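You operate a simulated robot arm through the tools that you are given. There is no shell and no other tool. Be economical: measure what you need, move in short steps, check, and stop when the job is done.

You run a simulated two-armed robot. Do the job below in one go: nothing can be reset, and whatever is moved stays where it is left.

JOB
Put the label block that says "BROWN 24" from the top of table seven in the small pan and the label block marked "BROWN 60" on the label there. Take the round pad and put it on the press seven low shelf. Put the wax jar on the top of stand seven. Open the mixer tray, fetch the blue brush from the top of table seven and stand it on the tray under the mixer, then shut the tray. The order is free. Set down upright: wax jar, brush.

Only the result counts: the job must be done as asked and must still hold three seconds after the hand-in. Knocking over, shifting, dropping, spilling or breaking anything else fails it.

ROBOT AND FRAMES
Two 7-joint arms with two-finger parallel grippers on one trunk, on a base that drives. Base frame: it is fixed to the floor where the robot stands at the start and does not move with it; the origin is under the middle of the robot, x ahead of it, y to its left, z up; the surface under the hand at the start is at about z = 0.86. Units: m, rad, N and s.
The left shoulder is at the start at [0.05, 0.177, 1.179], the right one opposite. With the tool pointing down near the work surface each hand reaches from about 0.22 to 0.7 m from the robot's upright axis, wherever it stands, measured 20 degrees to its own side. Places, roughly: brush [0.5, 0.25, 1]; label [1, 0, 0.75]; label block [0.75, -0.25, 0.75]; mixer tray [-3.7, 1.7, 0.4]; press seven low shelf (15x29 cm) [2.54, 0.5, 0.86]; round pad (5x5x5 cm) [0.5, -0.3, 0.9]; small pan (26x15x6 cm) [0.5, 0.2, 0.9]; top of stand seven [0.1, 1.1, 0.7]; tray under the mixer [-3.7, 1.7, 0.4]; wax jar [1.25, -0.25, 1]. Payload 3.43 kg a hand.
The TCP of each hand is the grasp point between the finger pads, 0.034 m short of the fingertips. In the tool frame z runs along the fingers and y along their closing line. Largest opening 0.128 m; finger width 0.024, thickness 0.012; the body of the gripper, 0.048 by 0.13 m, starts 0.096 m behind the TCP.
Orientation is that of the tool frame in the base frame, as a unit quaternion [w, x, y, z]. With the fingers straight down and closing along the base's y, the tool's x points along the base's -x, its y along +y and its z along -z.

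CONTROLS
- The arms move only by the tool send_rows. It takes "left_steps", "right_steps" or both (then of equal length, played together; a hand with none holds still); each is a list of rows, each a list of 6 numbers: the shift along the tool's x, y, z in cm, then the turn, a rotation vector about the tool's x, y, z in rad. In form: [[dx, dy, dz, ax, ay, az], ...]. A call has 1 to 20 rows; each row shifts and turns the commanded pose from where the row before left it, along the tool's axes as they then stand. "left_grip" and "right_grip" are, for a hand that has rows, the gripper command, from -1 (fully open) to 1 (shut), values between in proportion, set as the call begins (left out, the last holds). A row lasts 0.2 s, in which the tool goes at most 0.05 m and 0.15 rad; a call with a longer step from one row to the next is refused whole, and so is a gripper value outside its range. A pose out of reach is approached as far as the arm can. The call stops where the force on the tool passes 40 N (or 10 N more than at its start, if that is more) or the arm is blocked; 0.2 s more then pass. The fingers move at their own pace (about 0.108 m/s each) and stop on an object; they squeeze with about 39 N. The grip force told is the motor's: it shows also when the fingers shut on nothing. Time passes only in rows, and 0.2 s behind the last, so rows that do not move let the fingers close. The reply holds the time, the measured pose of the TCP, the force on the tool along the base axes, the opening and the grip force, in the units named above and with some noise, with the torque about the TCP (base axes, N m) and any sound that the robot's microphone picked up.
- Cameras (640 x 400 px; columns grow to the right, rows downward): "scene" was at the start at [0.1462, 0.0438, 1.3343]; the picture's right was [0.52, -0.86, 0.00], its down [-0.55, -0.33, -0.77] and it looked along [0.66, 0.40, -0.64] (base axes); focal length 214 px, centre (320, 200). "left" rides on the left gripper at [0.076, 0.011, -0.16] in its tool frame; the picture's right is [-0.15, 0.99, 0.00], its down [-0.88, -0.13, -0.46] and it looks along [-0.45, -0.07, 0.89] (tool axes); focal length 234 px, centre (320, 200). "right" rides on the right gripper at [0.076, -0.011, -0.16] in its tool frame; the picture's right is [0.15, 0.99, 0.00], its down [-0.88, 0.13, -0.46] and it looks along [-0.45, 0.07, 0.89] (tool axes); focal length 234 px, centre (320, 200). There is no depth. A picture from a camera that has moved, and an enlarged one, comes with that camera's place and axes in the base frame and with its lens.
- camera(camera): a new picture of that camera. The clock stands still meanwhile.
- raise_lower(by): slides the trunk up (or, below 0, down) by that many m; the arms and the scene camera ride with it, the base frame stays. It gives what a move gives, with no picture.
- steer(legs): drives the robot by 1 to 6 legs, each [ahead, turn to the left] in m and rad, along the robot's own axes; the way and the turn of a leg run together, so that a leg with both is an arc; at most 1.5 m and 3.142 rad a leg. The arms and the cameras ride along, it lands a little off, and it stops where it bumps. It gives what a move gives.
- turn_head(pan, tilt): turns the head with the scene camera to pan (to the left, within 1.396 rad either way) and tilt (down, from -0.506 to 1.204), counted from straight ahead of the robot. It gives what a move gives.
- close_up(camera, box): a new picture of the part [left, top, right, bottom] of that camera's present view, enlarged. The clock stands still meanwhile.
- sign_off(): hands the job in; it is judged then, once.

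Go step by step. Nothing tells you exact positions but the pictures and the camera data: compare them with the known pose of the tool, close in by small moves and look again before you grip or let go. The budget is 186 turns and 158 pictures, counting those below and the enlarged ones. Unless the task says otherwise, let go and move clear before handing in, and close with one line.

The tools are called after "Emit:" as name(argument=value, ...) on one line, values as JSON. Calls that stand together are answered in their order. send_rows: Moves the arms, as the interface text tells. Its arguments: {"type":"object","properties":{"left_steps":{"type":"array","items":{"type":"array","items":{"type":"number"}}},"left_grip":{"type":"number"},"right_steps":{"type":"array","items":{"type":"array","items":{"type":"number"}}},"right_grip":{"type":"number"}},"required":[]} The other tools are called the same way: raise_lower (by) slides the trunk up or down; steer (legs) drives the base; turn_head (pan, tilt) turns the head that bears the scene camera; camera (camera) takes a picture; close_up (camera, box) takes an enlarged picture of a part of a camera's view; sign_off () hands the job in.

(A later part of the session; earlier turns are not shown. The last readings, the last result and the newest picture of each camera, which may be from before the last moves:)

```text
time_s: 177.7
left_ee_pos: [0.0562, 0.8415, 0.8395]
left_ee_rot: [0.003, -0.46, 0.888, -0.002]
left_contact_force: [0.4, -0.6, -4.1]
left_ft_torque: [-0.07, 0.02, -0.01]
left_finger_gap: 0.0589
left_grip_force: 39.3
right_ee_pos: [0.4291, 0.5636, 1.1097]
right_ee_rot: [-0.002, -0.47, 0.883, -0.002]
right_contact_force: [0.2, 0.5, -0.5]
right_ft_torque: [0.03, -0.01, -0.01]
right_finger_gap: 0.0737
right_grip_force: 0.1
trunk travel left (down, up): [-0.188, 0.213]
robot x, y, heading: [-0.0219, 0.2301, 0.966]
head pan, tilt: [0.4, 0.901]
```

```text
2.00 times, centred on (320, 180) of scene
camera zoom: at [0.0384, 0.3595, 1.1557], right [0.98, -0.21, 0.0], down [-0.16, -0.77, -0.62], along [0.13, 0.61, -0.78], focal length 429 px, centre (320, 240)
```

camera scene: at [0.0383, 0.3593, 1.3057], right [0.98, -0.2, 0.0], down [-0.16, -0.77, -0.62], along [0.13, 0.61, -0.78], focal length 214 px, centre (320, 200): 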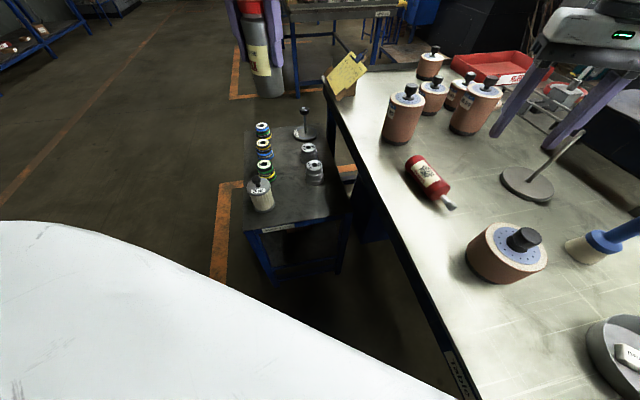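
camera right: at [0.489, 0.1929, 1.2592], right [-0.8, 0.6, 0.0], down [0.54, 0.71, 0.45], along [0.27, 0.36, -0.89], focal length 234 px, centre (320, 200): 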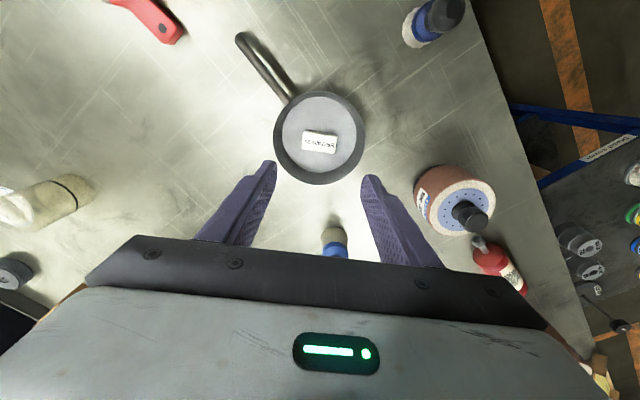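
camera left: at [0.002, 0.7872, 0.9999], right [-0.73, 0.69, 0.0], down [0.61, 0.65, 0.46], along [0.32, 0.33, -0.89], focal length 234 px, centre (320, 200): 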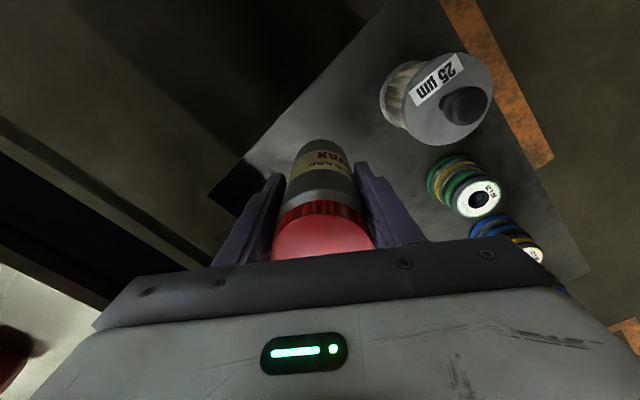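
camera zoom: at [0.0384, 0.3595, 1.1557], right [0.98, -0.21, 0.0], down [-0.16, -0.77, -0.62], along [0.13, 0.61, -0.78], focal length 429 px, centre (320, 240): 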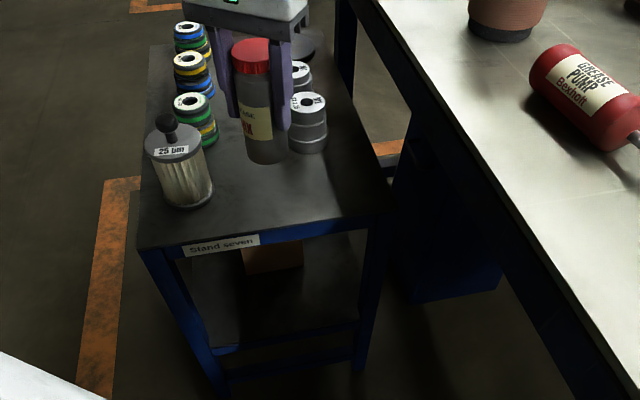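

This is indeed Stand seven. I move 3 cm farther in and lower until touch.

Emit:
send_rows(left_steps=[[-3, 0, 0, 0, 0, 0], [0, 0, 3, 0, 0, 0], [0, 0, 2, 0, 0, 0], [0, 0, 1, 0, 0, 0], [0, 0, 0.5, 0, 0, 0]])

Emit:
close_up(camera="scene", box=[240, 80, 400, 220])

Emit:
camera(camera="left")

```text
time_s: 178.9
left_ee_pos: [0.0625, 0.8591, 0.7801]
left_ee_rot: [0.003, -0.461, 0.888, -0.001]
left_contact_force: [-0.3, 0.8, -4.9]
left_ft_torque: [-0.02, -0.01, -0.01]
left_finger_gap: 0.059
left_grip_force: 39.1
left hand out of reach, approached as far as the arm can: row 2, 3, 5
right_ee_pos: [0.4293, 0.5627, 1.1094]
right_ee_rot: [-0.002, -0.47, 0.883, -0.002]
right_contact_force: [-0.2, 0.1, -0.4]
right_ft_torque: [0.0, 0.0, 0.0]
right_finger_gap: 0.0735
right_grip_force: 0.0
trunk travel left (down, up): [-0.188, 0.213]
robot x, y, heading: [-0.0213, 0.2287, 0.963]
head pan, tilt: [0.4, 0.901]
```

```text
2.86 times, centred on (320, 150) of scene
camera zoom: at [0.0384, 0.3593, 1.1557], right [0.98, -0.21, 0.0], down [-0.16, -0.77, -0.62], along [0.13, 0.61, -0.78], focal length 613 px, centre (320, 343)
```

zoom: 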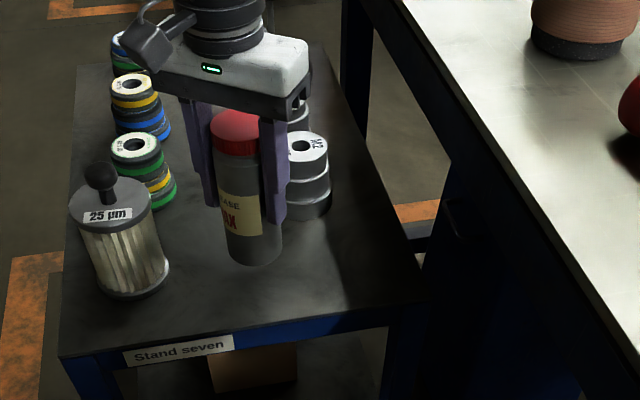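

```text
64 pictures are left
camera left: at [0.0091, 0.8041, 0.9402], right [-0.72, 0.69, 0.0], down [0.61, 0.65, 0.46], along [0.32, 0.33, -0.89], focal length 234 px, centre (320, 200)
```

left: 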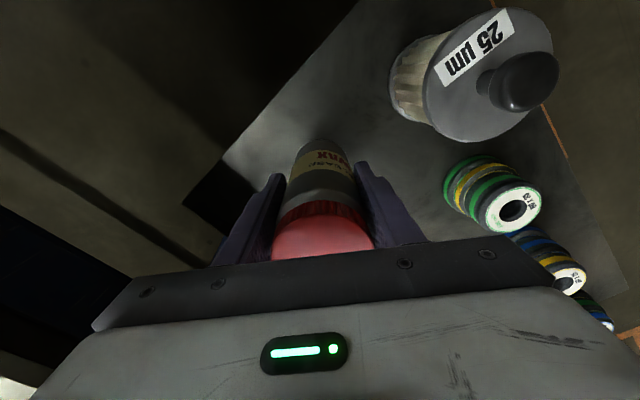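

I lower the trunk a little to give the left arm reach, then finish the descent.

Emit:
raise_lower(by=-0.015)

Emit:
send_rows(left_steps=[[0, 0, 0.3, 0, 0, 0], [0, 0, 0.3, 0, 0, 0], [0, 0, 0.3, 0, 0, 0], [0, 0, 0.3, 0, 0, 0]])

```text
time_s: 179.5
left_ee_pos: [0.0626, 0.8596, 0.7653]
left_ee_rot: [0.002, -0.461, 0.887, -0.001]
left_contact_force: [0.3, 0.8, -4.2]
left_ft_torque: [0.01, 0.02, 0.01]
left_finger_gap: 0.0587
left_grip_force: 38.5
right_ee_pos: [0.4283, 0.5621, 1.094]
right_ee_rot: [-0.002, -0.469, 0.883, -0.002]
right_contact_force: [0.1, -0.4, -0.2]
right_ft_torque: [0.02, -0.01, 0.0]
right_finger_gap: 0.0733
right_grip_force: 0.0
trunk travel left (down, up): [-0.173, 0.228]
robot x, y, heading: [-0.0191, 0.2271, 0.965]
head pan, tilt: [0.4, 0.901]
```

```text
time_s: 180.5
left_ee_pos: [0.0592, 0.8585, 0.754]
left_ee_rot: [0.004, -0.461, 0.888, -0.001]
left_contact_force: [0.4, 0.0, -3.9]
left_ft_torque: [-0.02, 0.04, 0.04]
left_finger_gap: 0.0586
left_grip_force: 38.6
left hand out of reach, approached as far as the arm can: row 4
right_ee_pos: [0.4282, 0.5626, 1.0938]
right_ee_rot: [-0.002, -0.47, 0.883, -0.002]
right_contact_force: [-0.5, 0.5, -0.5]
right_ft_torque: [-0.02, 0.02, 0.01]
right_finger_gap: 0.0734
right_grip_force: 0.1
trunk travel left (down, up): [-0.173, 0.228]
robot x, y, heading: [-0.02, 0.2315, 0.964]
head pan, tilt: [0.4, 0.901]
```

No contact yet; again a small trunk drop and gentle arm rows.

Emit:
raise_lower(by=-0.012)

Emit:
close_up(camera="scene", box=[280, 80, 380, 170])

```text
time_s: 181.1
left_ee_pos: [0.0602, 0.8573, 0.7509]
left_ee_rot: [0.01, -0.462, 0.887, 0.003]
left_contact_force: [-5.9, -3.3, 39.7]
left_ft_torque: [0.69, 1.01, 0.43]
left_finger_gap: 0.0588
left_grip_force: 38.6
right_ee_pos: [0.427, 0.5591, 1.0858]
right_ee_rot: [0.0, -0.471, 0.882, 0.0]
right_contact_force: [0.4, -0.1, 0.8]
right_ft_torque: [0.0, 0.02, 0.0]
right_finger_gap: 0.0738
right_grip_force: 0.1
trunk travel left (down, up): [-0.161, 0.24]
robot x, y, heading: [-0.0221, 0.2268, 0.96]
head pan, tilt: [0.4, 0.901]
```

```text
4.44 times, centred on (330, 125) of scene
camera zoom: at [0.0375, 0.3551, 1.13], right [0.98, -0.21, 0.0], down [-0.16, -0.76, -0.62], along [0.13, 0.61, -0.78], focal length 953 px, centre (276, 533)
```

zoom: 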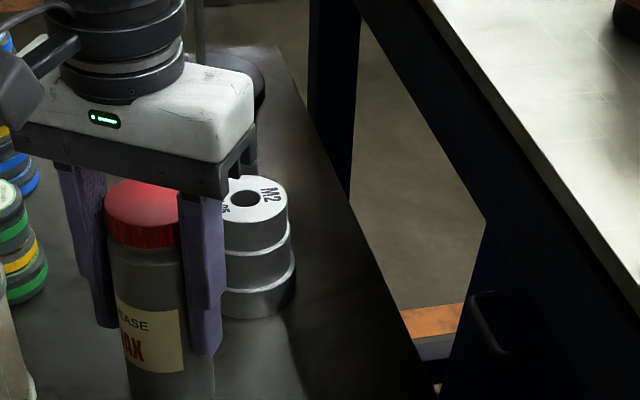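

The jar is on the stand (firm contact). I ease off the force, then release gently.

Emit:
raise_lower(by=0.008)

Emit:
send_rows(left_steps=[[0, 0, 0, 0, 0, 0]])

```text
time_s: 181.7
left_ee_pos: [0.0618, 0.8579, 0.7527]
left_ee_rot: [0.006, -0.459, 0.888, -0.001]
left_contact_force: [3.4, 6.2, 12.9]
left_ft_torque: [1.13, -0.48, -0.06]
left_finger_gap: 0.0588
left_grip_force: 39.1
right_ee_pos: [0.4279, 0.5615, 1.0906]
right_ee_rot: [-0.001, -0.469, 0.883, -0.001]
right_contact_force: [-0.2, -0.4, 0.8]
right_ft_torque: [-0.01, 0.0, 0.0]
right_finger_gap: 0.0735
right_grip_force: 0.1
trunk travel left (down, up): [-0.169, 0.232]
robot x, y, heading: [-0.0186, 0.2269, 0.964]
head pan, tilt: [0.4, 0.901]
```

```text
time_s: 182.1
left_ee_pos: [0.0593, 0.8558, 0.7524]
left_ee_rot: [0.005, -0.461, 0.887, -0.001]
left_contact_force: [4.0, 5.4, 11.8]
left_ft_torque: [0.98, -0.47, -0.09]
left_finger_gap: 0.0585
left_grip_force: 39.1
right_ee_pos: [0.4279, 0.5604, 1.0912]
right_ee_rot: [-0.001, -0.469, 0.883, -0.002]
right_contact_force: [0.2, 0.3, -0.6]
right_ft_torque: [-0.02, 0.03, 0.02]
right_finger_gap: 0.0735
right_grip_force: 0.0
trunk travel left (down, up): [-0.169, 0.232]
robot x, y, heading: [-0.0195, 0.2281, 0.964]
head pan, tilt: [0.4, 0.901]
```

Emit:
send_rows(left_steps=[[0, 0, 0, 0, 0, 0], [0, 0, 0, 0, 0, 0], [0, 0, 0, 0, 0, 0]], left_grip=-0.4)

Emit:
camera(camera="left")

Emit:
send_rows(left_steps=[[0, 0, -3, 0, 0, 0], [0, 0, -4, 0, 0, 0], [0, 0, -4.5, 0, 0, 0], [0, 0, -4.5, 0, 0, 0], [0, 0, -4.5, 0, 0, 0]])

Emit:
close_up(camera="scene", box=[200, 60, 440, 240])

```text
time_s: 182.8
left_ee_pos: [0.0589, 0.8574, 0.7494]
left_ee_rot: [0.003, -0.461, 0.888, -0.001]
left_contact_force: [-1.1, 0.8, 0.4]
left_ft_torque: [-0.01, 0.02, 0.01]
left_finger_gap: 0.0895
left_grip_force: 0.0
right_ee_pos: [0.4276, 0.5614, 1.0902]
right_ee_rot: [-0.001, -0.469, 0.883, -0.002]
right_contact_force: [0.0, 0.8, -0.7]
right_ft_torque: [0.0, 0.02, 0.01]
right_finger_gap: 0.0735
right_grip_force: 0.1
trunk travel left (down, up): [-0.169, 0.232]
robot x, y, heading: [-0.0205, 0.225, 0.966]
head pan, tilt: [0.4, 0.901]
```

```text
62 pictures are left
camera left: at [0.0057, 0.8021, 0.9105], right [-0.72, 0.69, 0.0], down [0.61, 0.64, 0.46], along [0.32, 0.33, -0.89], focal length 234 px, centre (320, 200)
```

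left: 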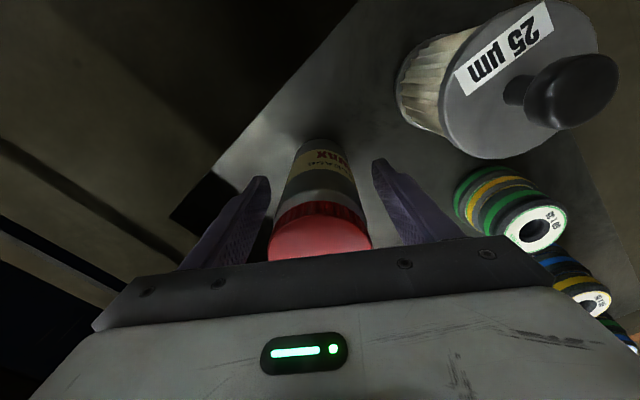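

```text
time_s: 184.1
left_ee_pos: [0.0593, 0.859, 0.9573]
left_ee_rot: [0.003, -0.46, 0.888, -0.001]
left_contact_force: [-0.2, -0.1, 0.2]
left_ft_torque: [-0.01, 0.01, 0.0]
left_finger_gap: 0.0895
left_grip_force: 0.1
right_ee_pos: [0.4271, 0.5632, 1.091]
right_ee_rot: [-0.002, -0.47, 0.883, -0.002]
right_contact_force: [-0.5, -0.1, -0.2]
right_ft_torque: [-0.02, 0.03, 0.01]
right_finger_gap: 0.0735
right_grip_force: 0.0
trunk travel left (down, up): [-0.169, 0.232]
robot x, y, heading: [-0.0199, 0.2273, 0.966]
head pan, tilt: [0.4, 0.901]
```

```text
2.22 times, centred on (320, 150) of scene
camera zoom: at [0.0384, 0.359, 1.1367], right [0.98, -0.21, 0.0], down [-0.16, -0.77, -0.62], along [0.13, 0.61, -0.78], focal length 477 px, centre (320, 311)
```

zoom: 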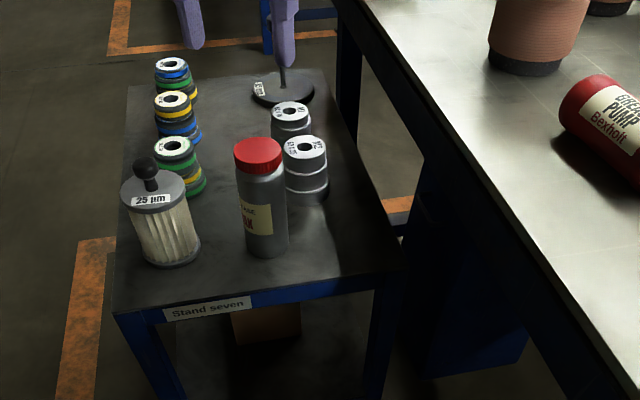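

The wax jar stands upright on stand seven. Next the blue brush at about [0.67,0.45]; I raise the trunk and turn to face the table so the left hand can take it.

Emit:
raise_lower(by=0.18)

Emit:
steer(legs=[[0, -0.96]])

Emit:
turn_head(pan=0.3, tilt=0.6)

Emit:
camera(camera="scene")

Emit:
camera(camera="left")

```text
time_s: 186.1
left_ee_pos: [0.0585, 0.8582, 1.1354]
left_ee_rot: [0.004, -0.461, 0.887, -0.002]
left_contact_force: [0.5, 0.8, 0.0]
left_ft_torque: [-0.02, -0.04, 0.0]
left_finger_gap: 0.0894
left_grip_force: 0.0
right_ee_pos: [0.4285, 0.5635, 1.2715]
right_ee_rot: [-0.002, -0.469, 0.883, -0.002]
right_contact_force: [-0.1, 0.5, 0.0]
right_ft_torque: [0.02, -0.01, 0.0]
right_finger_gap: 0.0736
right_grip_force: 0.0
trunk travel left (down, up): [-0.349, 0.052]
robot x, y, heading: [-0.0197, 0.2276, 0.964]
head pan, tilt: [0.4, 0.901]
```

```text
time_s: 188.9
left_ee_pos: [0.537, 0.5311, 1.1359]
left_ee_rot: [0.004, -0.006, 1.0, -0.003]
left_contact_force: [-0.2, 0.7, 0.6]
left_ft_torque: [0.03, 0.02, 0.0]
left_finger_gap: 0.0899
left_grip_force: 0.0
right_ee_pos: [0.513, 0.0575, 1.2714]
right_ee_rot: [-0.003, -0.015, 1.0, -0.001]
right_contact_force: [-0.5, -0.7, -0.3]
right_ft_torque: [-0.01, 0.0, 0.01]
right_finger_gap: 0.0737
right_grip_force: 0.1
trunk travel left (down, up): [-0.349, 0.052]
robot x, y, heading: [-0.0203, 0.2263, 0.015]
head pan, tilt: [0.4, 0.901]
```

```text
time_s: 189.7
left_ee_pos: [0.5375, 0.5305, 1.1365]
left_ee_rot: [0.003, -0.005, 1.0, -0.003]
left_contact_force: [-0.5, -0.8, 0.0]
left_ft_torque: [0.04, 0.03, -0.01]
left_finger_gap: 0.0897
left_grip_force: 0.1
right_ee_pos: [0.5134, 0.0588, 1.2716]
right_ee_rot: [-0.003, -0.014, 1.0, -0.001]
right_contact_force: [-0.6, -0.1, -0.2]
right_ft_torque: [0.02, 0.02, -0.03]
right_finger_gap: 0.0737
right_grip_force: 0.1
trunk travel left (down, up): [-0.349, 0.052]
robot x, y, heading: [-0.0206, 0.2269, 0.014]
head pan, tilt: [0.3, 0.6]
```

```text
60 pictures are left
camera scene: at [0.137, 0.2561, 1.3415], right [0.31, -0.95, 0.0], down [-0.54, -0.18, -0.82], along [0.78, 0.26, -0.57], focal length 214 px, centre (320, 200)
```

scene: 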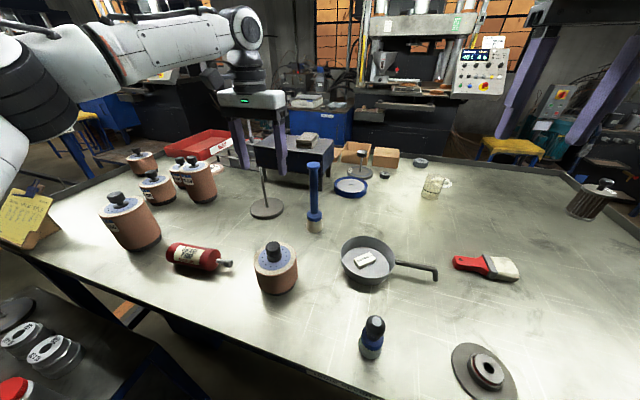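

```text
59 pictures are left
camera left: at [0.4607, 0.5432, 1.2963], right [0.14, 0.99, 0.0], down [0.88, -0.12, 0.46], along [0.46, -0.07, -0.89], focal length 234 px, centre (320, 200)
```

left: 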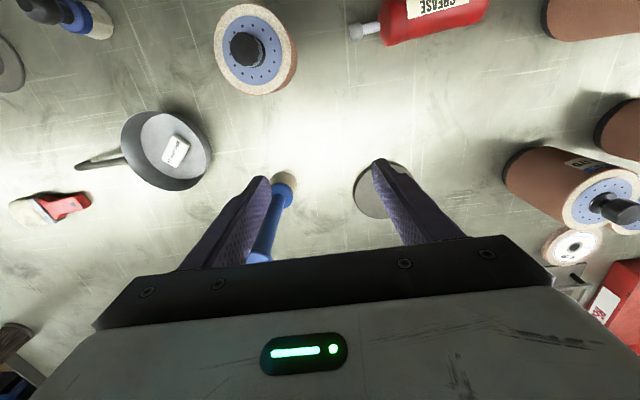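

The brush is upright at about [0.645,0.444] with its top near z 1.08. I bring the left hand in front of it, tilted forward.

Emit:
send_rows(left_steps=[[1.9, -4.3, 0, 0, 0, 0], [1.9, -4.3, 0, 0, 0, 0], [0, 0, 4, 0, -0.15, 0], [0, 0, 0, 0, -0.15, 0], [0, 0, 0, 0, -0.15, 0], [0, 0, 0, 0, -0.15, 0], [2.1, 0, 3.1, 0, 0, 0], [2.1, 0, 3.1, 0, 0, 0]], left_grip=-0.4)

Emit:
camera(camera="left")

Emit:
close_up(camera="scene", box=[200, 120, 440, 300])

```text
time_s: 191.5
left_ee_pos: [0.5064, 0.4543, 1.0206]
left_ee_rot: [0.298, -0.006, 0.955, -0.001]
left_contact_force: [0.1, 0.3, -0.4]
left_ft_torque: [0.0, -0.03, -0.03]
left_finger_gap: 0.0894
left_grip_force: 0.1
left hand out of reach, approached as far as the arm can: row 2
right_ee_pos: [0.5125, 0.0585, 1.271]
right_ee_rot: [-0.003, -0.015, 1.0, -0.002]
right_contact_force: [-0.3, 0.1, -0.1]
right_ft_torque: [0.02, 0.0, -0.04]
right_finger_gap: 0.0735
right_grip_force: 0.0
trunk travel left (down, up): [-0.349, 0.052]
robot x, y, heading: [-0.022, 0.2272, 0.014]
head pan, tilt: [0.3, 0.6]
```

```text
58 pictures are left
camera left: at [0.3537, 0.4646, 1.1099], right [0.11, 0.99, 0.08], down [0.47, -0.12, 0.88], along [0.88, -0.06, -0.47], focal length 234 px, centre (320, 200)
```

left: 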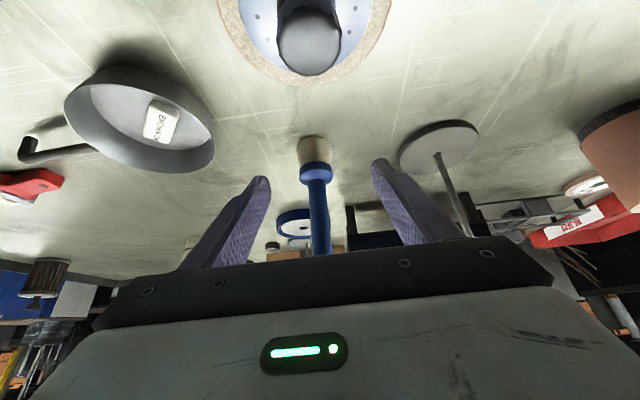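

```text
2.22 times, centred on (320, 210) of scene
camera zoom: at [0.1372, 0.2561, 1.3415], right [0.31, -0.95, 0.0], down [-0.54, -0.18, -0.82], along [0.78, 0.26, -0.57], focal length 477 px, centre (320, 178)
```

zoom: 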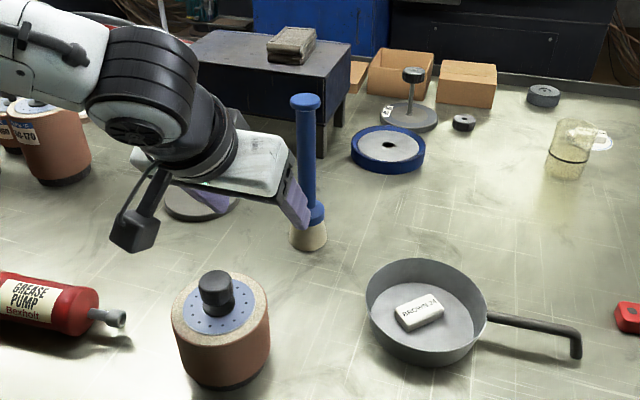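

The brush is right in line. I advance until the handle is between the finger pads.

Emit:
send_rows(left_steps=[[-2.8, -0.3, 1.95, 0, 0, 0], [-2.8, -0.3, 1.95, 0, 0, 0], [-2.8, -0.3, 1.95, 0, 0, 0], [-2.8, -0.3, 1.95, 0, 0, 0]])

Emit:
camera(camera="left")

Emit:
close_up(camera="scene", box=[200, 120, 440, 300])

```text
time_s: 192.5
left_ee_pos: [0.6392, 0.4462, 1.0216]
left_ee_rot: [0.3, -0.005, 0.954, -0.002]
left_contact_force: [0.3, -0.3, 0.5]
left_ft_torque: [-0.01, 0.02, -0.02]
left_finger_gap: 0.0897
left_grip_force: 0.0
left hand out of reach, approached as far as the arm can: row 4
right_ee_pos: [0.5125, 0.0593, 1.2705]
right_ee_rot: [-0.002, -0.015, 1.0, -0.001]
right_contact_force: [-0.5, 0.7, 0.8]
right_ft_torque: [0.02, 0.0, -0.03]
right_finger_gap: 0.0735
right_grip_force: 0.1
trunk travel left (down, up): [-0.349, 0.052]
robot x, y, heading: [-0.0228, 0.2281, 0.018]
head pan, tilt: [0.3, 0.6]
```

```text
56 pictures are left
camera left: at [0.4865, 0.4576, 1.1107], right [0.11, 0.99, 0.08], down [0.46, -0.12, 0.88], along [0.88, -0.06, -0.47], focal length 234 px, centre (320, 200)
```

left: 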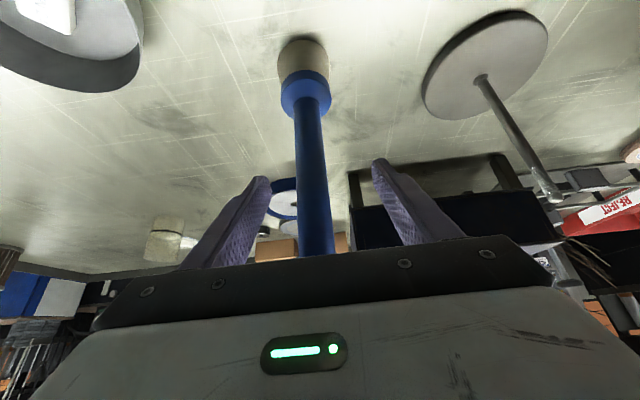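

```text
2.22 times, centred on (320, 210) of scene
camera zoom: at [0.1373, 0.2563, 1.3415], right [0.31, -0.95, 0.0], down [-0.54, -0.18, -0.82], along [0.78, 0.26, -0.57], focal length 477 px, centre (320, 178)
```

zoom: 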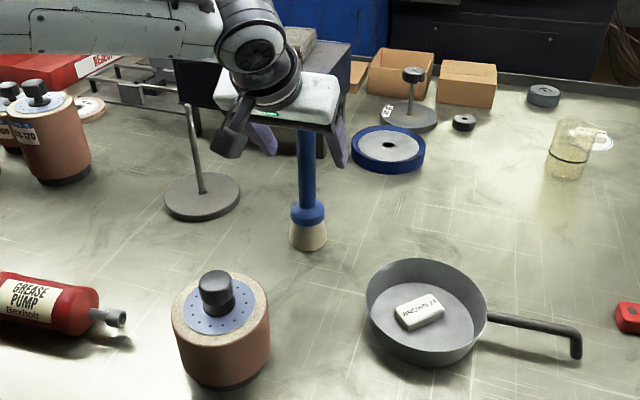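

The handle is between the pads. I close the grip and lift slightly.

Emit:
send_rows(left_steps=[[0, 0, 0, 0, 0, 0], [0, 0, 0, 0, 0, 0], [0, 0, 0, 0, 0, 0], [0, 0, 0, 0, 0, 0]], left_grip=1)

Emit:
send_rows(left_steps=[[-1.7, 0, -2.4, 0, 0, 0], [-1.7, 0, -2.4, 0, 0, 0], [-1.1, 0, -3.2, 0, 0, 0], [-1.1, 0, -3.2, 0, 0, 0]])

Emit:
close_up(camera="scene", box=[160, 60, 480, 300])

```text
time_s: 193.5
left_ee_pos: [0.6389, 0.4461, 1.0211]
left_ee_rot: [0.299, -0.006, 0.954, -0.002]
left_contact_force: [0.3, -0.5, 0.0]
left_ft_torque: [-0.08, -0.01, -0.02]
left_finger_gap: 0.0237
left_grip_force: 38.6
right_ee_pos: [0.513, 0.0603, 1.271]
right_ee_rot: [-0.002, -0.015, 1.0, -0.001]
right_contact_force: [0.5, -0.4, 0.5]
right_ft_torque: [-0.02, 0.02, 0.0]
right_finger_gap: 0.0737
right_grip_force: 0.1
trunk travel left (down, up): [-0.349, 0.052]
robot x, y, heading: [-0.0204, 0.2329, 0.018]
head pan, tilt: [0.3, 0.6]
```

```text
time_s: 194.5
left_ee_pos: [0.6233, 0.4467, 1.147]
left_ee_rot: [0.299, -0.005, 0.954, -0.001]
left_contact_force: [-0.2, -0.2, -1.3]
left_ft_torque: [-0.07, 0.0, -0.02]
left_finger_gap: 0.0238
left_grip_force: 39.3
right_ee_pos: [0.5131, 0.0585, 1.2723]
right_ee_rot: [-0.001, -0.014, 1.0, 0.0]
right_contact_force: [-1.0, 0.4, -0.4]
right_ft_torque: [0.0, -0.03, -0.02]
right_finger_gap: 0.0733
right_grip_force: 0.2
trunk travel left (down, up): [-0.349, 0.052]
robot x, y, heading: [-0.0196, 0.2279, 0.012]
head pan, tilt: [0.3, 0.6]
```

```text
1.67 times, centred on (320, 180) of scene
camera zoom: at [0.1367, 0.256, 1.3415], right [0.31, -0.95, 0.0], down [-0.54, -0.18, -0.83], along [0.78, 0.26, -0.56], focal length 358 px, centre (320, 233)
```

zoom: 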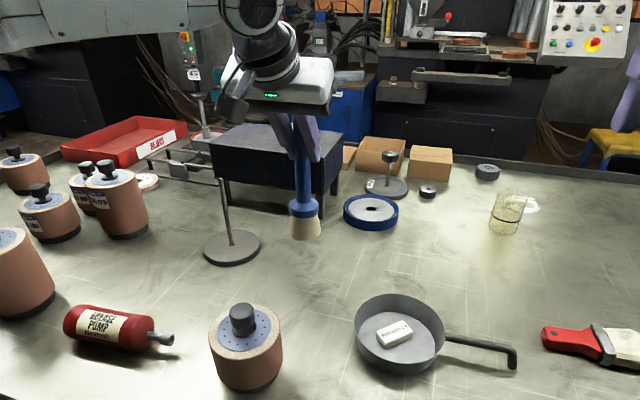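

The brush is held upright. I raise it further, back away from the table and turn toward the mixer to look.

Emit:
send_rows(left_steps=[[-2.2, 0, -3.3, 0, 0, 0], [-2.2, 0, -3.3, 0, 0, 0]])

Emit:
steer(legs=[[-0.5, 0], [0, 1.571]])

Emit:
turn_head(pan=0.9, tilt=0.3)

Emit:
camera(camera="scene")

```text
time_s: 195.1
left_ee_pos: [0.6192, 0.4664, 1.231]
left_ee_rot: [0.298, -0.006, 0.954, -0.001]
left_contact_force: [-0.1, -0.4, -1.8]
left_ft_torque: [-0.05, -0.01, -0.05]
left_finger_gap: 0.0239
left_grip_force: 39.0
left hand out of reach, approached as far as the arm can: row 2
right_ee_pos: [0.5123, 0.0587, 1.2705]
right_ee_rot: [-0.002, -0.015, 1.0, -0.002]
right_contact_force: [-1.1, -0.1, 0.3]
right_ft_torque: [0.0, -0.04, -0.03]
right_finger_gap: 0.0737
right_grip_force: 0.1
trunk travel left (down, up): [-0.349, 0.052]
robot x, y, heading: [-0.0185, 0.231, 0.013]
head pan, tilt: [0.3, 0.6]
```

```text
time_s: 201.8
left_ee_pos: [-0.7491, 0.8612, 1.2301]
left_ee_rot: [-0.212, 0.679, -0.671, -0.21]
left_contact_force: [0.5, -0.4, -1.9]
left_ft_torque: [0.01, 0.0, -0.03]
left_finger_gap: 0.0238
left_grip_force: 38.9
right_ee_pos: [-0.3424, 0.7545, 1.2698]
right_ee_rot: [0.001, 0.717, -0.697, 0.003]
right_contact_force: [0.3, -0.2, 0.1]
right_ft_torque: [-0.01, -0.02, 0.01]
right_finger_gap: 0.0737
right_grip_force: 0.0
trunk travel left (down, up): [-0.349, 0.052]
robot x, y, heading: [-0.5122, 0.2224, 1.589]
head pan, tilt: [0.3, 0.6]
```

```text
time_s: 202.8
left_ee_pos: [-0.7485, 0.8621, 1.2299]
left_ee_rot: [-0.212, 0.679, -0.671, -0.21]
left_contact_force: [-0.2, -0.6, -2.0]
left_ft_torque: [-0.01, -0.01, 0.04]
left_finger_gap: 0.0238
left_grip_force: 38.9
right_ee_pos: [-0.3424, 0.7568, 1.2701]
right_ee_rot: [0.002, 0.717, -0.697, 0.002]
right_contact_force: [0.4, 0.4, 0.2]
right_ft_torque: [-0.02, 0.01, 0.0]
right_finger_gap: 0.0735
right_grip_force: 0.0
trunk travel left (down, up): [-0.349, 0.052]
robot x, y, heading: [-0.51, 0.2229, 1.588]
head pan, tilt: [0.901, 0.3]
```

```text
53 pictures are left
camera scene: at [-0.5832, 0.3486, 1.369], right [0.61, 0.79, 0.0], down [0.23, -0.18, -0.96], along [-0.76, 0.58, -0.3], focal length 214 px, centre (320, 200)
```

scene: 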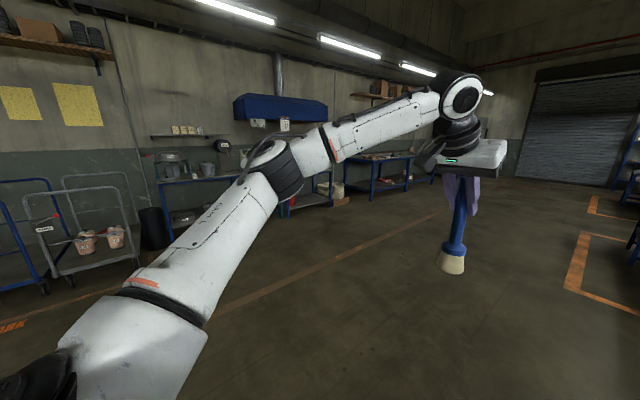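

The wall benches with the mixer lie ahead left, and the floor is clear. I drive toward it in part and look again.

Emit:
steer(legs=[[0, 1.02], [1.5, 0]])

Emit:
turn_head(pan=0.1, tilt=0.3)

Emit:
camera(camera="scene")

```text
time_s: 212.9
left_ee_pos: [-2.4939, 1.0931, 1.2304]
left_ee_rot: [-0.08, 0.923, -0.244, -0.288]
left_contact_force: [0.2, 0.7, -0.9]
left_ft_torque: [0.02, 0.0, -0.03]
left_finger_gap: 0.0238
left_grip_force: 38.7
right_ee_pos: [-2.1966, 1.3901, 1.2711]
right_ee_rot: [0.0, 0.969, -0.247, 0.003]
right_contact_force: [0.0, 0.2, 0.3]
right_ft_torque: [0.0, 0.0, 0.02]
right_finger_gap: 0.0738
right_grip_force: 0.2
trunk travel left (down, up): [-0.349, 0.052]
robot x, y, heading: [-1.8197, 0.9754, 2.624]
head pan, tilt: [0.901, 0.3]
```

```text
time_s: 214.0
left_ee_pos: [-2.4933, 1.0922, 1.2302]
left_ee_rot: [-0.08, 0.923, -0.244, -0.288]
left_contact_force: [-0.3, 0.4, -1.1]
left_ft_torque: [0.02, -0.03, 0.02]
left_finger_gap: 0.0237
left_grip_force: 39.3
right_ee_pos: [-2.1948, 1.3898, 1.2706]
right_ee_rot: [-0.001, 0.969, -0.248, 0.004]
right_contact_force: [0.8, 1.3, 0.4]
right_ft_torque: [0.0, -0.02, 0.0]
right_finger_gap: 0.0736
right_grip_force: 0.1
trunk travel left (down, up): [-0.349, 0.052]
robot x, y, heading: [-1.823, 0.9762, 2.626]
head pan, tilt: [0.099, 0.3]
```

```text
52 pictures are left
camera scene: at [-1.9642, 1.0465, 1.369], right [0.4, 0.92, 0.0], down [0.27, -0.12, -0.96], along [-0.87, 0.38, -0.3], focal length 214 px, centre (320, 200)
```

scene: 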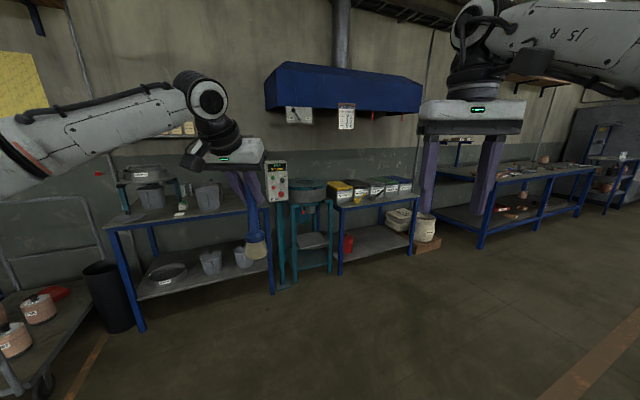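

Emit:
close_up(camera="scene", box=[240, 150, 360, 300])

```text
2.67 times, centred on (300, 225) of scene
camera zoom: at [-1.9642, 1.0465, 1.369], right [0.4, 0.92, 0.0], down [0.27, -0.12, -0.96], along [-0.87, 0.38, -0.3], focal length 572 px, centre (373, 133)
```

zoom: 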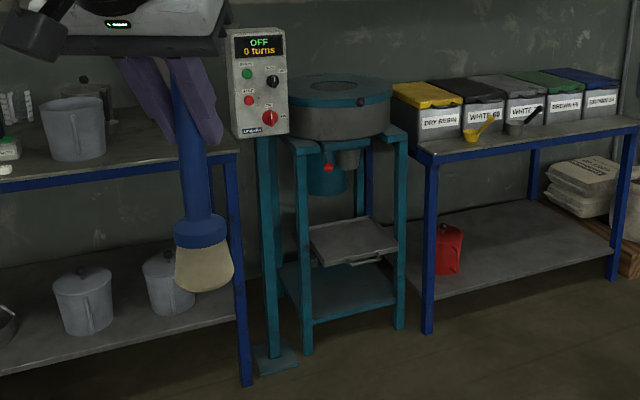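

The mixer frame is at x≈-3.6, y 1.5–1.9, with a handle tray near z 0.4. I retract the brush arm and turn the right hand's closing axis for the horizontal handle.

Emit:
send_rows(left_steps=[[3.3, 0, -2.3, 0, 0, 0], [3.3, 0, -2.3, 0, 0, 0], [3.3, 0, -2.3, 0, 0, 0], [3.3, 0, -2.3, 0, 0, 0], [0, 0, 0, 0, 0, 0], [0, 0, 0, 0, 0, 0], [0, 0, 0, 0, 0, 0], [0, 0, 0, 0, 0, 0], [0, 0, 0, 0, 0, 0], [0, 0, 0, 0, 0, 0], [0, 0, 0, 0, 0, 0], [0, 0, 0, 0, 0, 0], [0, 0, 0, 0, 0, 0], [0, 0, 0, 0, 0, 0], [0, 0, 0, 0, 0, 0], [0, 0, 0, 0, 0, 0]], right_steps=[[0, 0, 3, 0, 0, 0.15], [0, 0, 3, 0, 0, 0.15], [0, 0, 3, 0, 0, 0.15], [0, 0, 0, 0, 0, 0.15], [0, 0, 0, 0, 0, 0.15], [0, 0, 0, 0, 0, 0.15], [0, 0, 0, 0, 0, 0.15], [0, 0, 0, 0, 0, 0.15], [0, 0, 0, 0, 0, 0.15], [0, 0, 0, 0, 0, 0.15], [0, 0, 0, 0, 0, 0.07], [0, 0, 0, -0.15, 0, 0], [0, 0, 0, -0.15, 0, 0], [0, 0, 0, -0.15, 0, 0], [0, 0, 0, -0.15, 0, 0], [0, 0, 0, -0.15, 0, 0]])

Emit:
camera(camera="scene")

```text
time_s: 217.4
left_ee_pos: [-2.3548, 1.012, 1.2326]
left_ee_rot: [-0.079, 0.923, -0.244, -0.288]
left_contact_force: [0.4, -0.3, -0.4]
left_ft_torque: [-0.03, 0.01, 0.02]
left_finger_gap: 0.0238
left_grip_force: 39.1
right_ee_pos: [-2.1943, 1.3896, 1.1808]
right_ee_rot: [-0.187, -0.476, 0.8, 0.314]
right_contact_force: [0.2, 1.0, 0.0]
right_ft_torque: [0.01, -0.01, 0.03]
right_finger_gap: 0.0737
right_grip_force: 0.1
trunk travel left (down, up): [-0.349, 0.052]
robot x, y, heading: [-1.8207, 0.9735, 2.63]
head pan, tilt: [0.099, 0.3]
```

```text
50 pictures are left
camera scene: at [-1.9638, 1.0468, 1.3691], right [0.4, 0.92, 0.0], down [0.27, -0.12, -0.96], along [-0.87, 0.38, -0.3], focal length 214 px, centre (320, 200)
```

scene: 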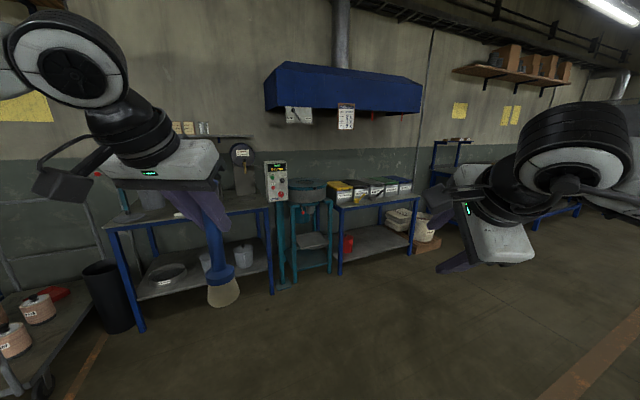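

Both arms are ready. I lower the trunk and drive up to the mixer.

Emit:
raise_lower(by=-0.34)

Emit:
steer(legs=[[0, 0.09], [1.13, 0], [0, 0.42]])

Emit:
turn_head(pan=-0.3, tilt=0.6)

Emit:
camera(camera="scene")

Emit:
camera(camera="right")

```text
time_s: 220.8
left_ee_pos: [-2.3548, 1.0121, 0.892]
left_ee_rot: [-0.079, 0.923, -0.244, -0.288]
left_contact_force: [0.3, -1.1, -0.8]
left_ft_torque: [0.02, -0.01, 0.01]
left_finger_gap: 0.0238
left_grip_force: 39.0
right_ee_pos: [-2.1941, 1.3892, 0.8404]
right_ee_rot: [-0.186, -0.476, 0.8, 0.313]
right_contact_force: [0.1, 0.3, -0.5]
right_ft_torque: [0.01, 0.0, -0.01]
right_finger_gap: 0.0737
right_grip_force: 0.1
trunk travel left (down, up): [-0.009, 0.392]
robot x, y, heading: [-1.8188, 0.9751, 2.629]
head pan, tilt: [0.099, 0.3]
```

```text
time_s: 228.2
left_ee_pos: [-3.3288, 1.1931, 0.8918]
left_ee_rot: [-0.002, 0.954, 0.002, -0.299]
left_contact_force: [-0.4, -0.5, -0.2]
left_ft_torque: [0.02, 0.01, -0.02]
left_finger_gap: 0.0236
left_grip_force: 38.9
right_ee_pos: [-3.3786, 1.5991, 0.8406]
right_ee_rot: [0.26, 0.666, -0.651, -0.255]
right_contact_force: [0.4, 0.0, 0.1]
right_ft_torque: [0.0, -0.01, 0.02]
right_finger_gap: 0.0738
right_grip_force: 0.1
trunk travel left (down, up): [-0.009, 0.392]
robot x, y, heading: [-2.8461, 1.4269, -3.135]
head pan, tilt: [0.099, 0.3]
```

```text
time_s: 229.1
left_ee_pos: [-3.3292, 1.1915, 0.8922]
left_ee_rot: [-0.003, 0.955, 0.001, -0.298]
left_contact_force: [-0.8, 0.2, -0.5]
left_ft_torque: [-0.02, -0.03, 0.01]
left_finger_gap: 0.0236
left_grip_force: 39.0
right_ee_pos: [-3.3791, 1.5997, 0.8421]
right_ee_rot: [0.26, 0.666, -0.651, -0.254]
right_contact_force: [0.3, -0.6, 0.8]
right_ft_torque: [-0.01, 0.01, 0.03]
right_finger_gap: 0.0737
right_grip_force: 0.0
trunk travel left (down, up): [-0.009, 0.392]
robot x, y, heading: [-2.8461, 1.4247, -3.135]
head pan, tilt: [-0.3, 0.6]
```

```text
49 pictures are left
camera scene: at [-2.9989, 1.4505, 1.0016], right [0.29, 0.96, 0.0], down [0.54, -0.16, -0.83], along [-0.79, 0.24, -0.56], focal length 214 px, centre (320, 200)
```

scene: 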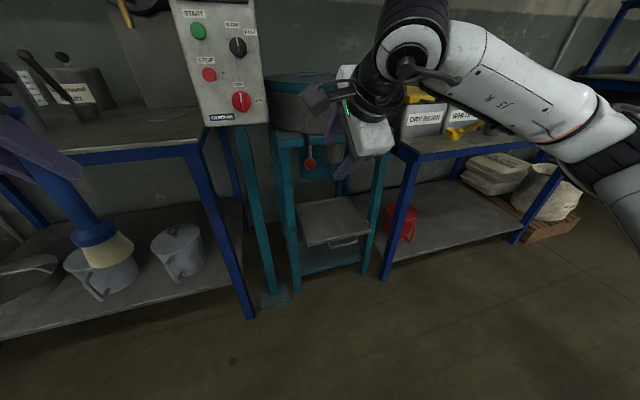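

```text
48 pictures are left
camera right: at [-3.2593, 1.5272, 0.9505], right [-0.72, -0.16, 0.67], down [0.19, 0.88, 0.42], along [-0.66, 0.44, -0.61], focal length 234 px, centre (320, 200)
```

right: 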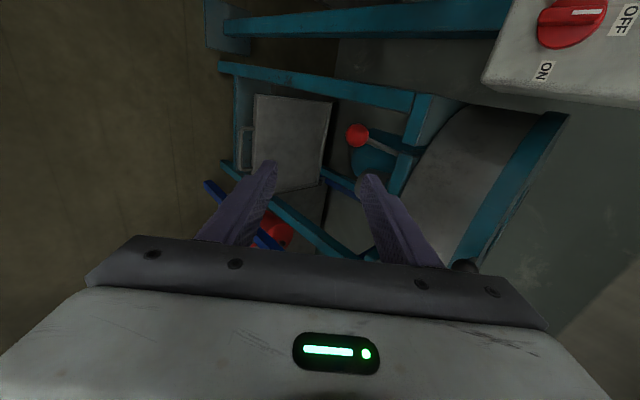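

Emit:
close_up(camera="scene", box=[230, 60, 430, 310])

Emit:
close_up(camera="right", box=[180, 40, 420, 240])

```text
1.60 times, centred on (330, 185) of scene
camera zoom: at [-2.9989, 1.4505, 1.0016], right [0.29, 0.96, 0.0], down [0.54, -0.16, -0.83], along [-0.79, 0.24, -0.56], focal length 343 px, centre (304, 224)
```

zoom: 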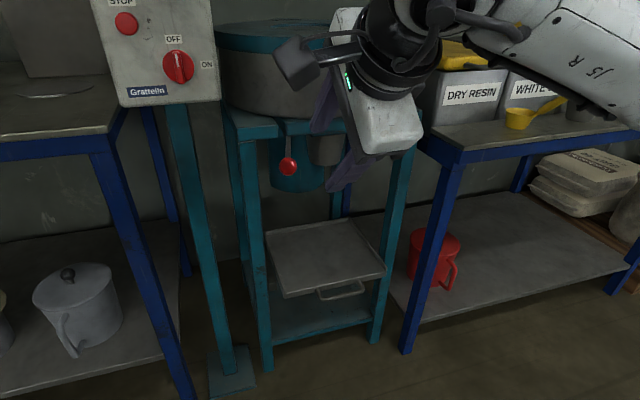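

```text
2.00 times, centred on (300, 140) of right
camera zoom: at [-3.2593, 1.5272, 0.9505], right [-0.72, -0.16, 0.67], down [0.19, 0.88, 0.42], along [-0.66, 0.44, -0.61], focal length 468 px, centre (360, 320)
```

zoom: 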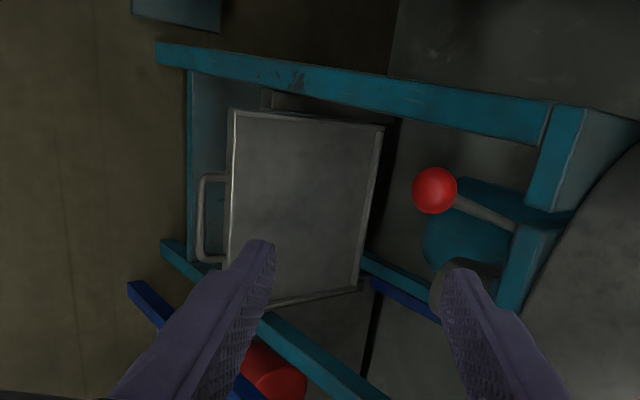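

The handle bar is at about [-3.52,1.70,0.416] with a small gap to the tray. I lower the right hand in front of it and bring it nearly horizontal.

Emit:
send_rows(right_steps=[[-1, -3.44, 2.54, 0, 0, 0], [-1, -3.44, 2.54, 0, 0, 0], [-1, -3.44, 2.54, 0, 0, 0], [-1, -3.44, 2.54, 0, 0, 0], [-1, -3.44, 2.54, 0, 0, 0], [-1, -3.44, 2.54, 0, 0, 0], [-1, -3.44, 2.54, 0, 0, 0], [-1, -3.44, 2.54, 0, 0, 0], [-1, -3.44, 2.54, 0, 0, 0], [-1, -3.44, 2.54, 0, 0, 0], [0, 0, 0, -0.15, 0, 0], [0, 0, 0, -0.15, 0, 0], [0, 0, 0, -0.15, 0, 0], [0, 0, 0, -0.15, 0, 0]], right_grip=0.05)

Emit:
camera(camera="right")

Emit:
close_up(camera="scene", box=[230, 60, 430, 310])

```text
time_s: 232.1
left_ee_pos: [-3.3292, 1.1923, 0.8917]
left_ee_rot: [-0.002, 0.954, 0.001, -0.299]
left_contact_force: [-0.1, 0.0, -0.1]
left_ft_torque: [0.01, -0.02, 0.02]
left_finger_gap: 0.0238
left_grip_force: 39.0
right_ee_pos: [-3.3149, 1.6828, 0.4936]
right_ee_rot: [0.258, 0.666, -0.651, -0.254]
right_contact_force: [0.1, 1.1, -1.0]
right_ft_torque: [-0.02, 0.02, 0.01]
right_finger_gap: 0.0607
right_grip_force: 0.0
right hand out of reach, approached as far as the arm can: row 9, 10, 11, 12, 13, 14
trunk travel left (down, up): [-0.009, 0.392]
robot x, y, heading: [-2.8497, 1.4271, -3.132]
head pan, tilt: [-0.3, 0.6]
```

```text
45 pictures are left
camera right: at [-3.1958, 1.6101, 0.6038], right [-0.73, -0.16, 0.67], down [0.19, 0.88, 0.42], along [-0.66, 0.44, -0.61], focal length 234 px, centre (320, 200)
```

right: 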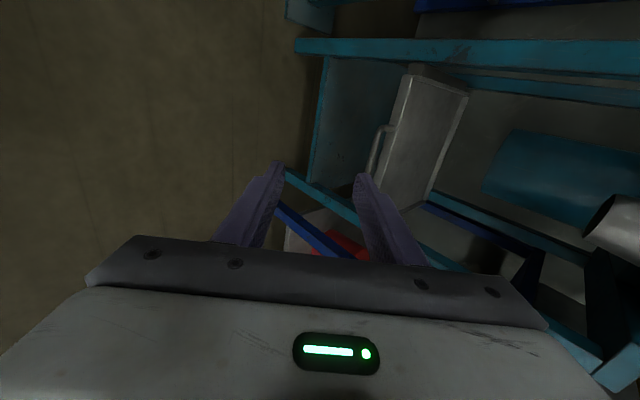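

```text
1.60 times, centred on (330, 185) of scene
camera zoom: at [-2.9988, 1.4506, 1.0015], right [0.29, 0.96, 0.0], down [0.54, -0.16, -0.83], along [-0.79, 0.24, -0.56], focal length 343 px, centre (304, 224)
```

zoom: 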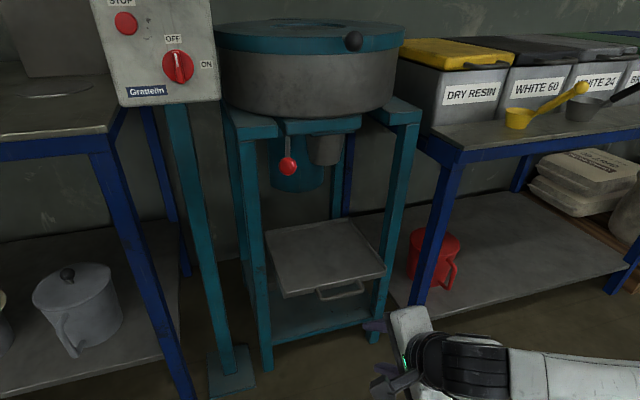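

The arm can't reach that low so close in. I extend forward first, then try tilting again.

Emit:
send_rows(right_steps=[[-0.57, 2.0, 2.6, 0, 0, 0], [-0.57, 1.55, 3.2, 0, 0, 0], [-0.57, 1.2, 3.4, 0, 0, 0], [0, 0, 0, -0.15, 0, 0], [0, 0, 0, -0.15, 0, 0], [0, 0, 0, -0.15, 0, 0]])

Emit:
camera(camera="right")

Emit:
close_up(camera="scene", box=[230, 60, 430, 310])

```text
time_s: 233.5
left_ee_pos: [-3.3295, 1.1927, 0.8918]
left_ee_rot: [-0.003, 0.955, 0.002, -0.298]
left_contact_force: [-0.1, -0.2, -1.1]
left_ft_torque: [0.0, 0.02, 0.02]
left_finger_gap: 0.0238
left_grip_force: 38.9
right_ee_pos: [-3.4087, 1.6972, 0.4592]
right_ee_rot: [0.275, 0.66, -0.645, -0.27]
right_contact_force: [0.2, 0.4, 0.5]
right_ft_torque: [-0.02, 0.03, -0.02]
right_finger_gap: 0.0609
right_grip_force: 0.1
right hand out of reach, approached as far as the arm can: row 4, 5, 6
trunk travel left (down, up): [-0.009, 0.392]
robot x, y, heading: [-2.8491, 1.4233, -3.133]
head pan, tilt: [-0.3, 0.6]
```

```text
43 pictures are left
camera right: at [-3.2852, 1.625, 0.5643], right [-0.69, -0.16, 0.7], down [0.21, 0.89, 0.41], along [-0.69, 0.44, -0.58], focal length 234 px, centre (320, 200)
```

right: 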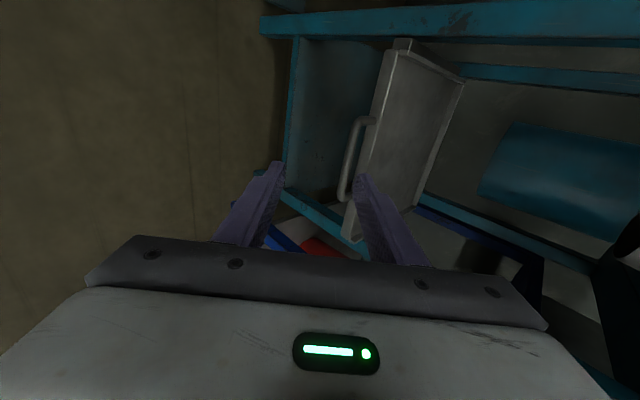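

```text
1.60 times, centred on (330, 185) of scene
camera zoom: at [-2.9988, 1.4506, 1.0015], right [0.29, 0.96, 0.0], down [0.54, -0.16, -0.83], along [-0.79, 0.24, -0.56], focal length 343 px, centre (304, 224)
```

zoom: 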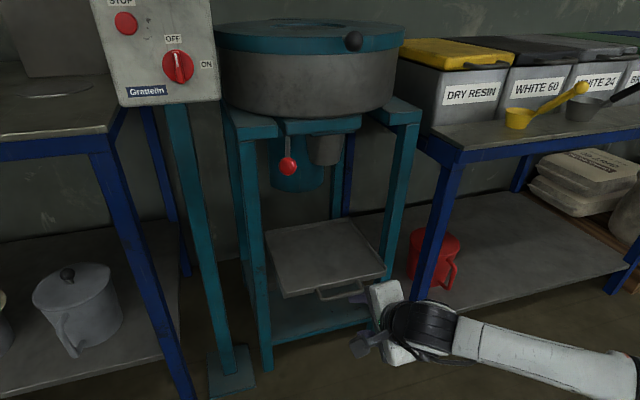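

The tilt is limited to 45°, so I'll grip the bar with the fingertips. I narrow the opening and move just short of the bar.

Emit:
send_rows(right_steps=[[-0.1, 2.27, 2.8, 0, 0, 0], [-0.1, 2.27, 2.8, 0, 0, 0], [0, 0, 1.1, 0, 0, 0]], right_grip=0.5)

Emit:
close_up(camera="right", box=[240, 80, 440, 240])

Emit:
close_up(camera="scene", box=[290, 180, 390, 270])

```text
time_s: 234.3
left_ee_pos: [-3.3294, 1.1925, 0.8921]
left_ee_rot: [-0.003, 0.954, 0.001, -0.298]
left_contact_force: [-0.1, 0.5, -1.6]
left_ft_torque: [-0.02, 0.01, 0.02]
left_finger_gap: 0.0236
left_grip_force: 38.8
right_ee_pos: [-3.4892, 1.6977, 0.4444]
right_ee_rot: [0.275, 0.66, -0.645, -0.271]
right_contact_force: [-0.4, 0.8, -0.2]
right_ft_torque: [0.0, -0.01, -0.03]
right_finger_gap: 0.0318
right_grip_force: 0.1
trunk travel left (down, up): [-0.009, 0.392]
robot x, y, heading: [-2.8486, 1.4256, -3.134]
head pan, tilt: [-0.3, 0.6]
```

```text
2.50 times, centred on (340, 160) of right
camera zoom: at [-3.3656, 1.6244, 0.549], right [-0.69, -0.16, 0.7], down [0.21, 0.89, 0.41], along [-0.69, 0.44, -0.58], focal length 585 px, centre (270, 300)
```

zoom: 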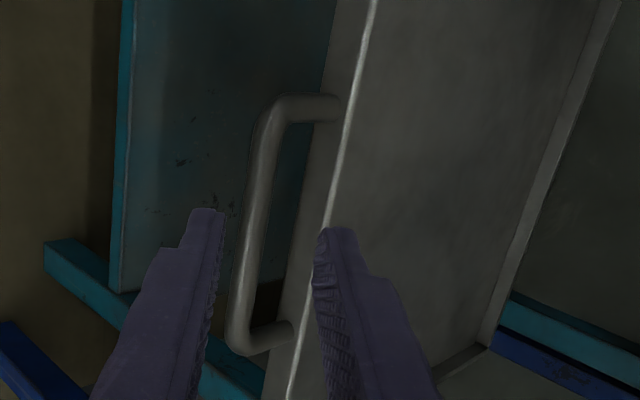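

```text
4.44 times, centred on (340, 225) of scene
camera zoom: at [-2.9988, 1.4505, 1.0015], right [0.29, 0.96, 0.0], down [0.54, -0.16, -0.83], along [-0.79, 0.24, -0.56], focal length 953 px, centre (231, 89)
```

zoom: 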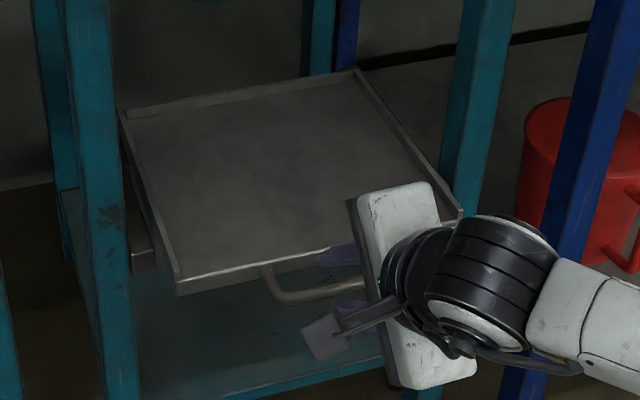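

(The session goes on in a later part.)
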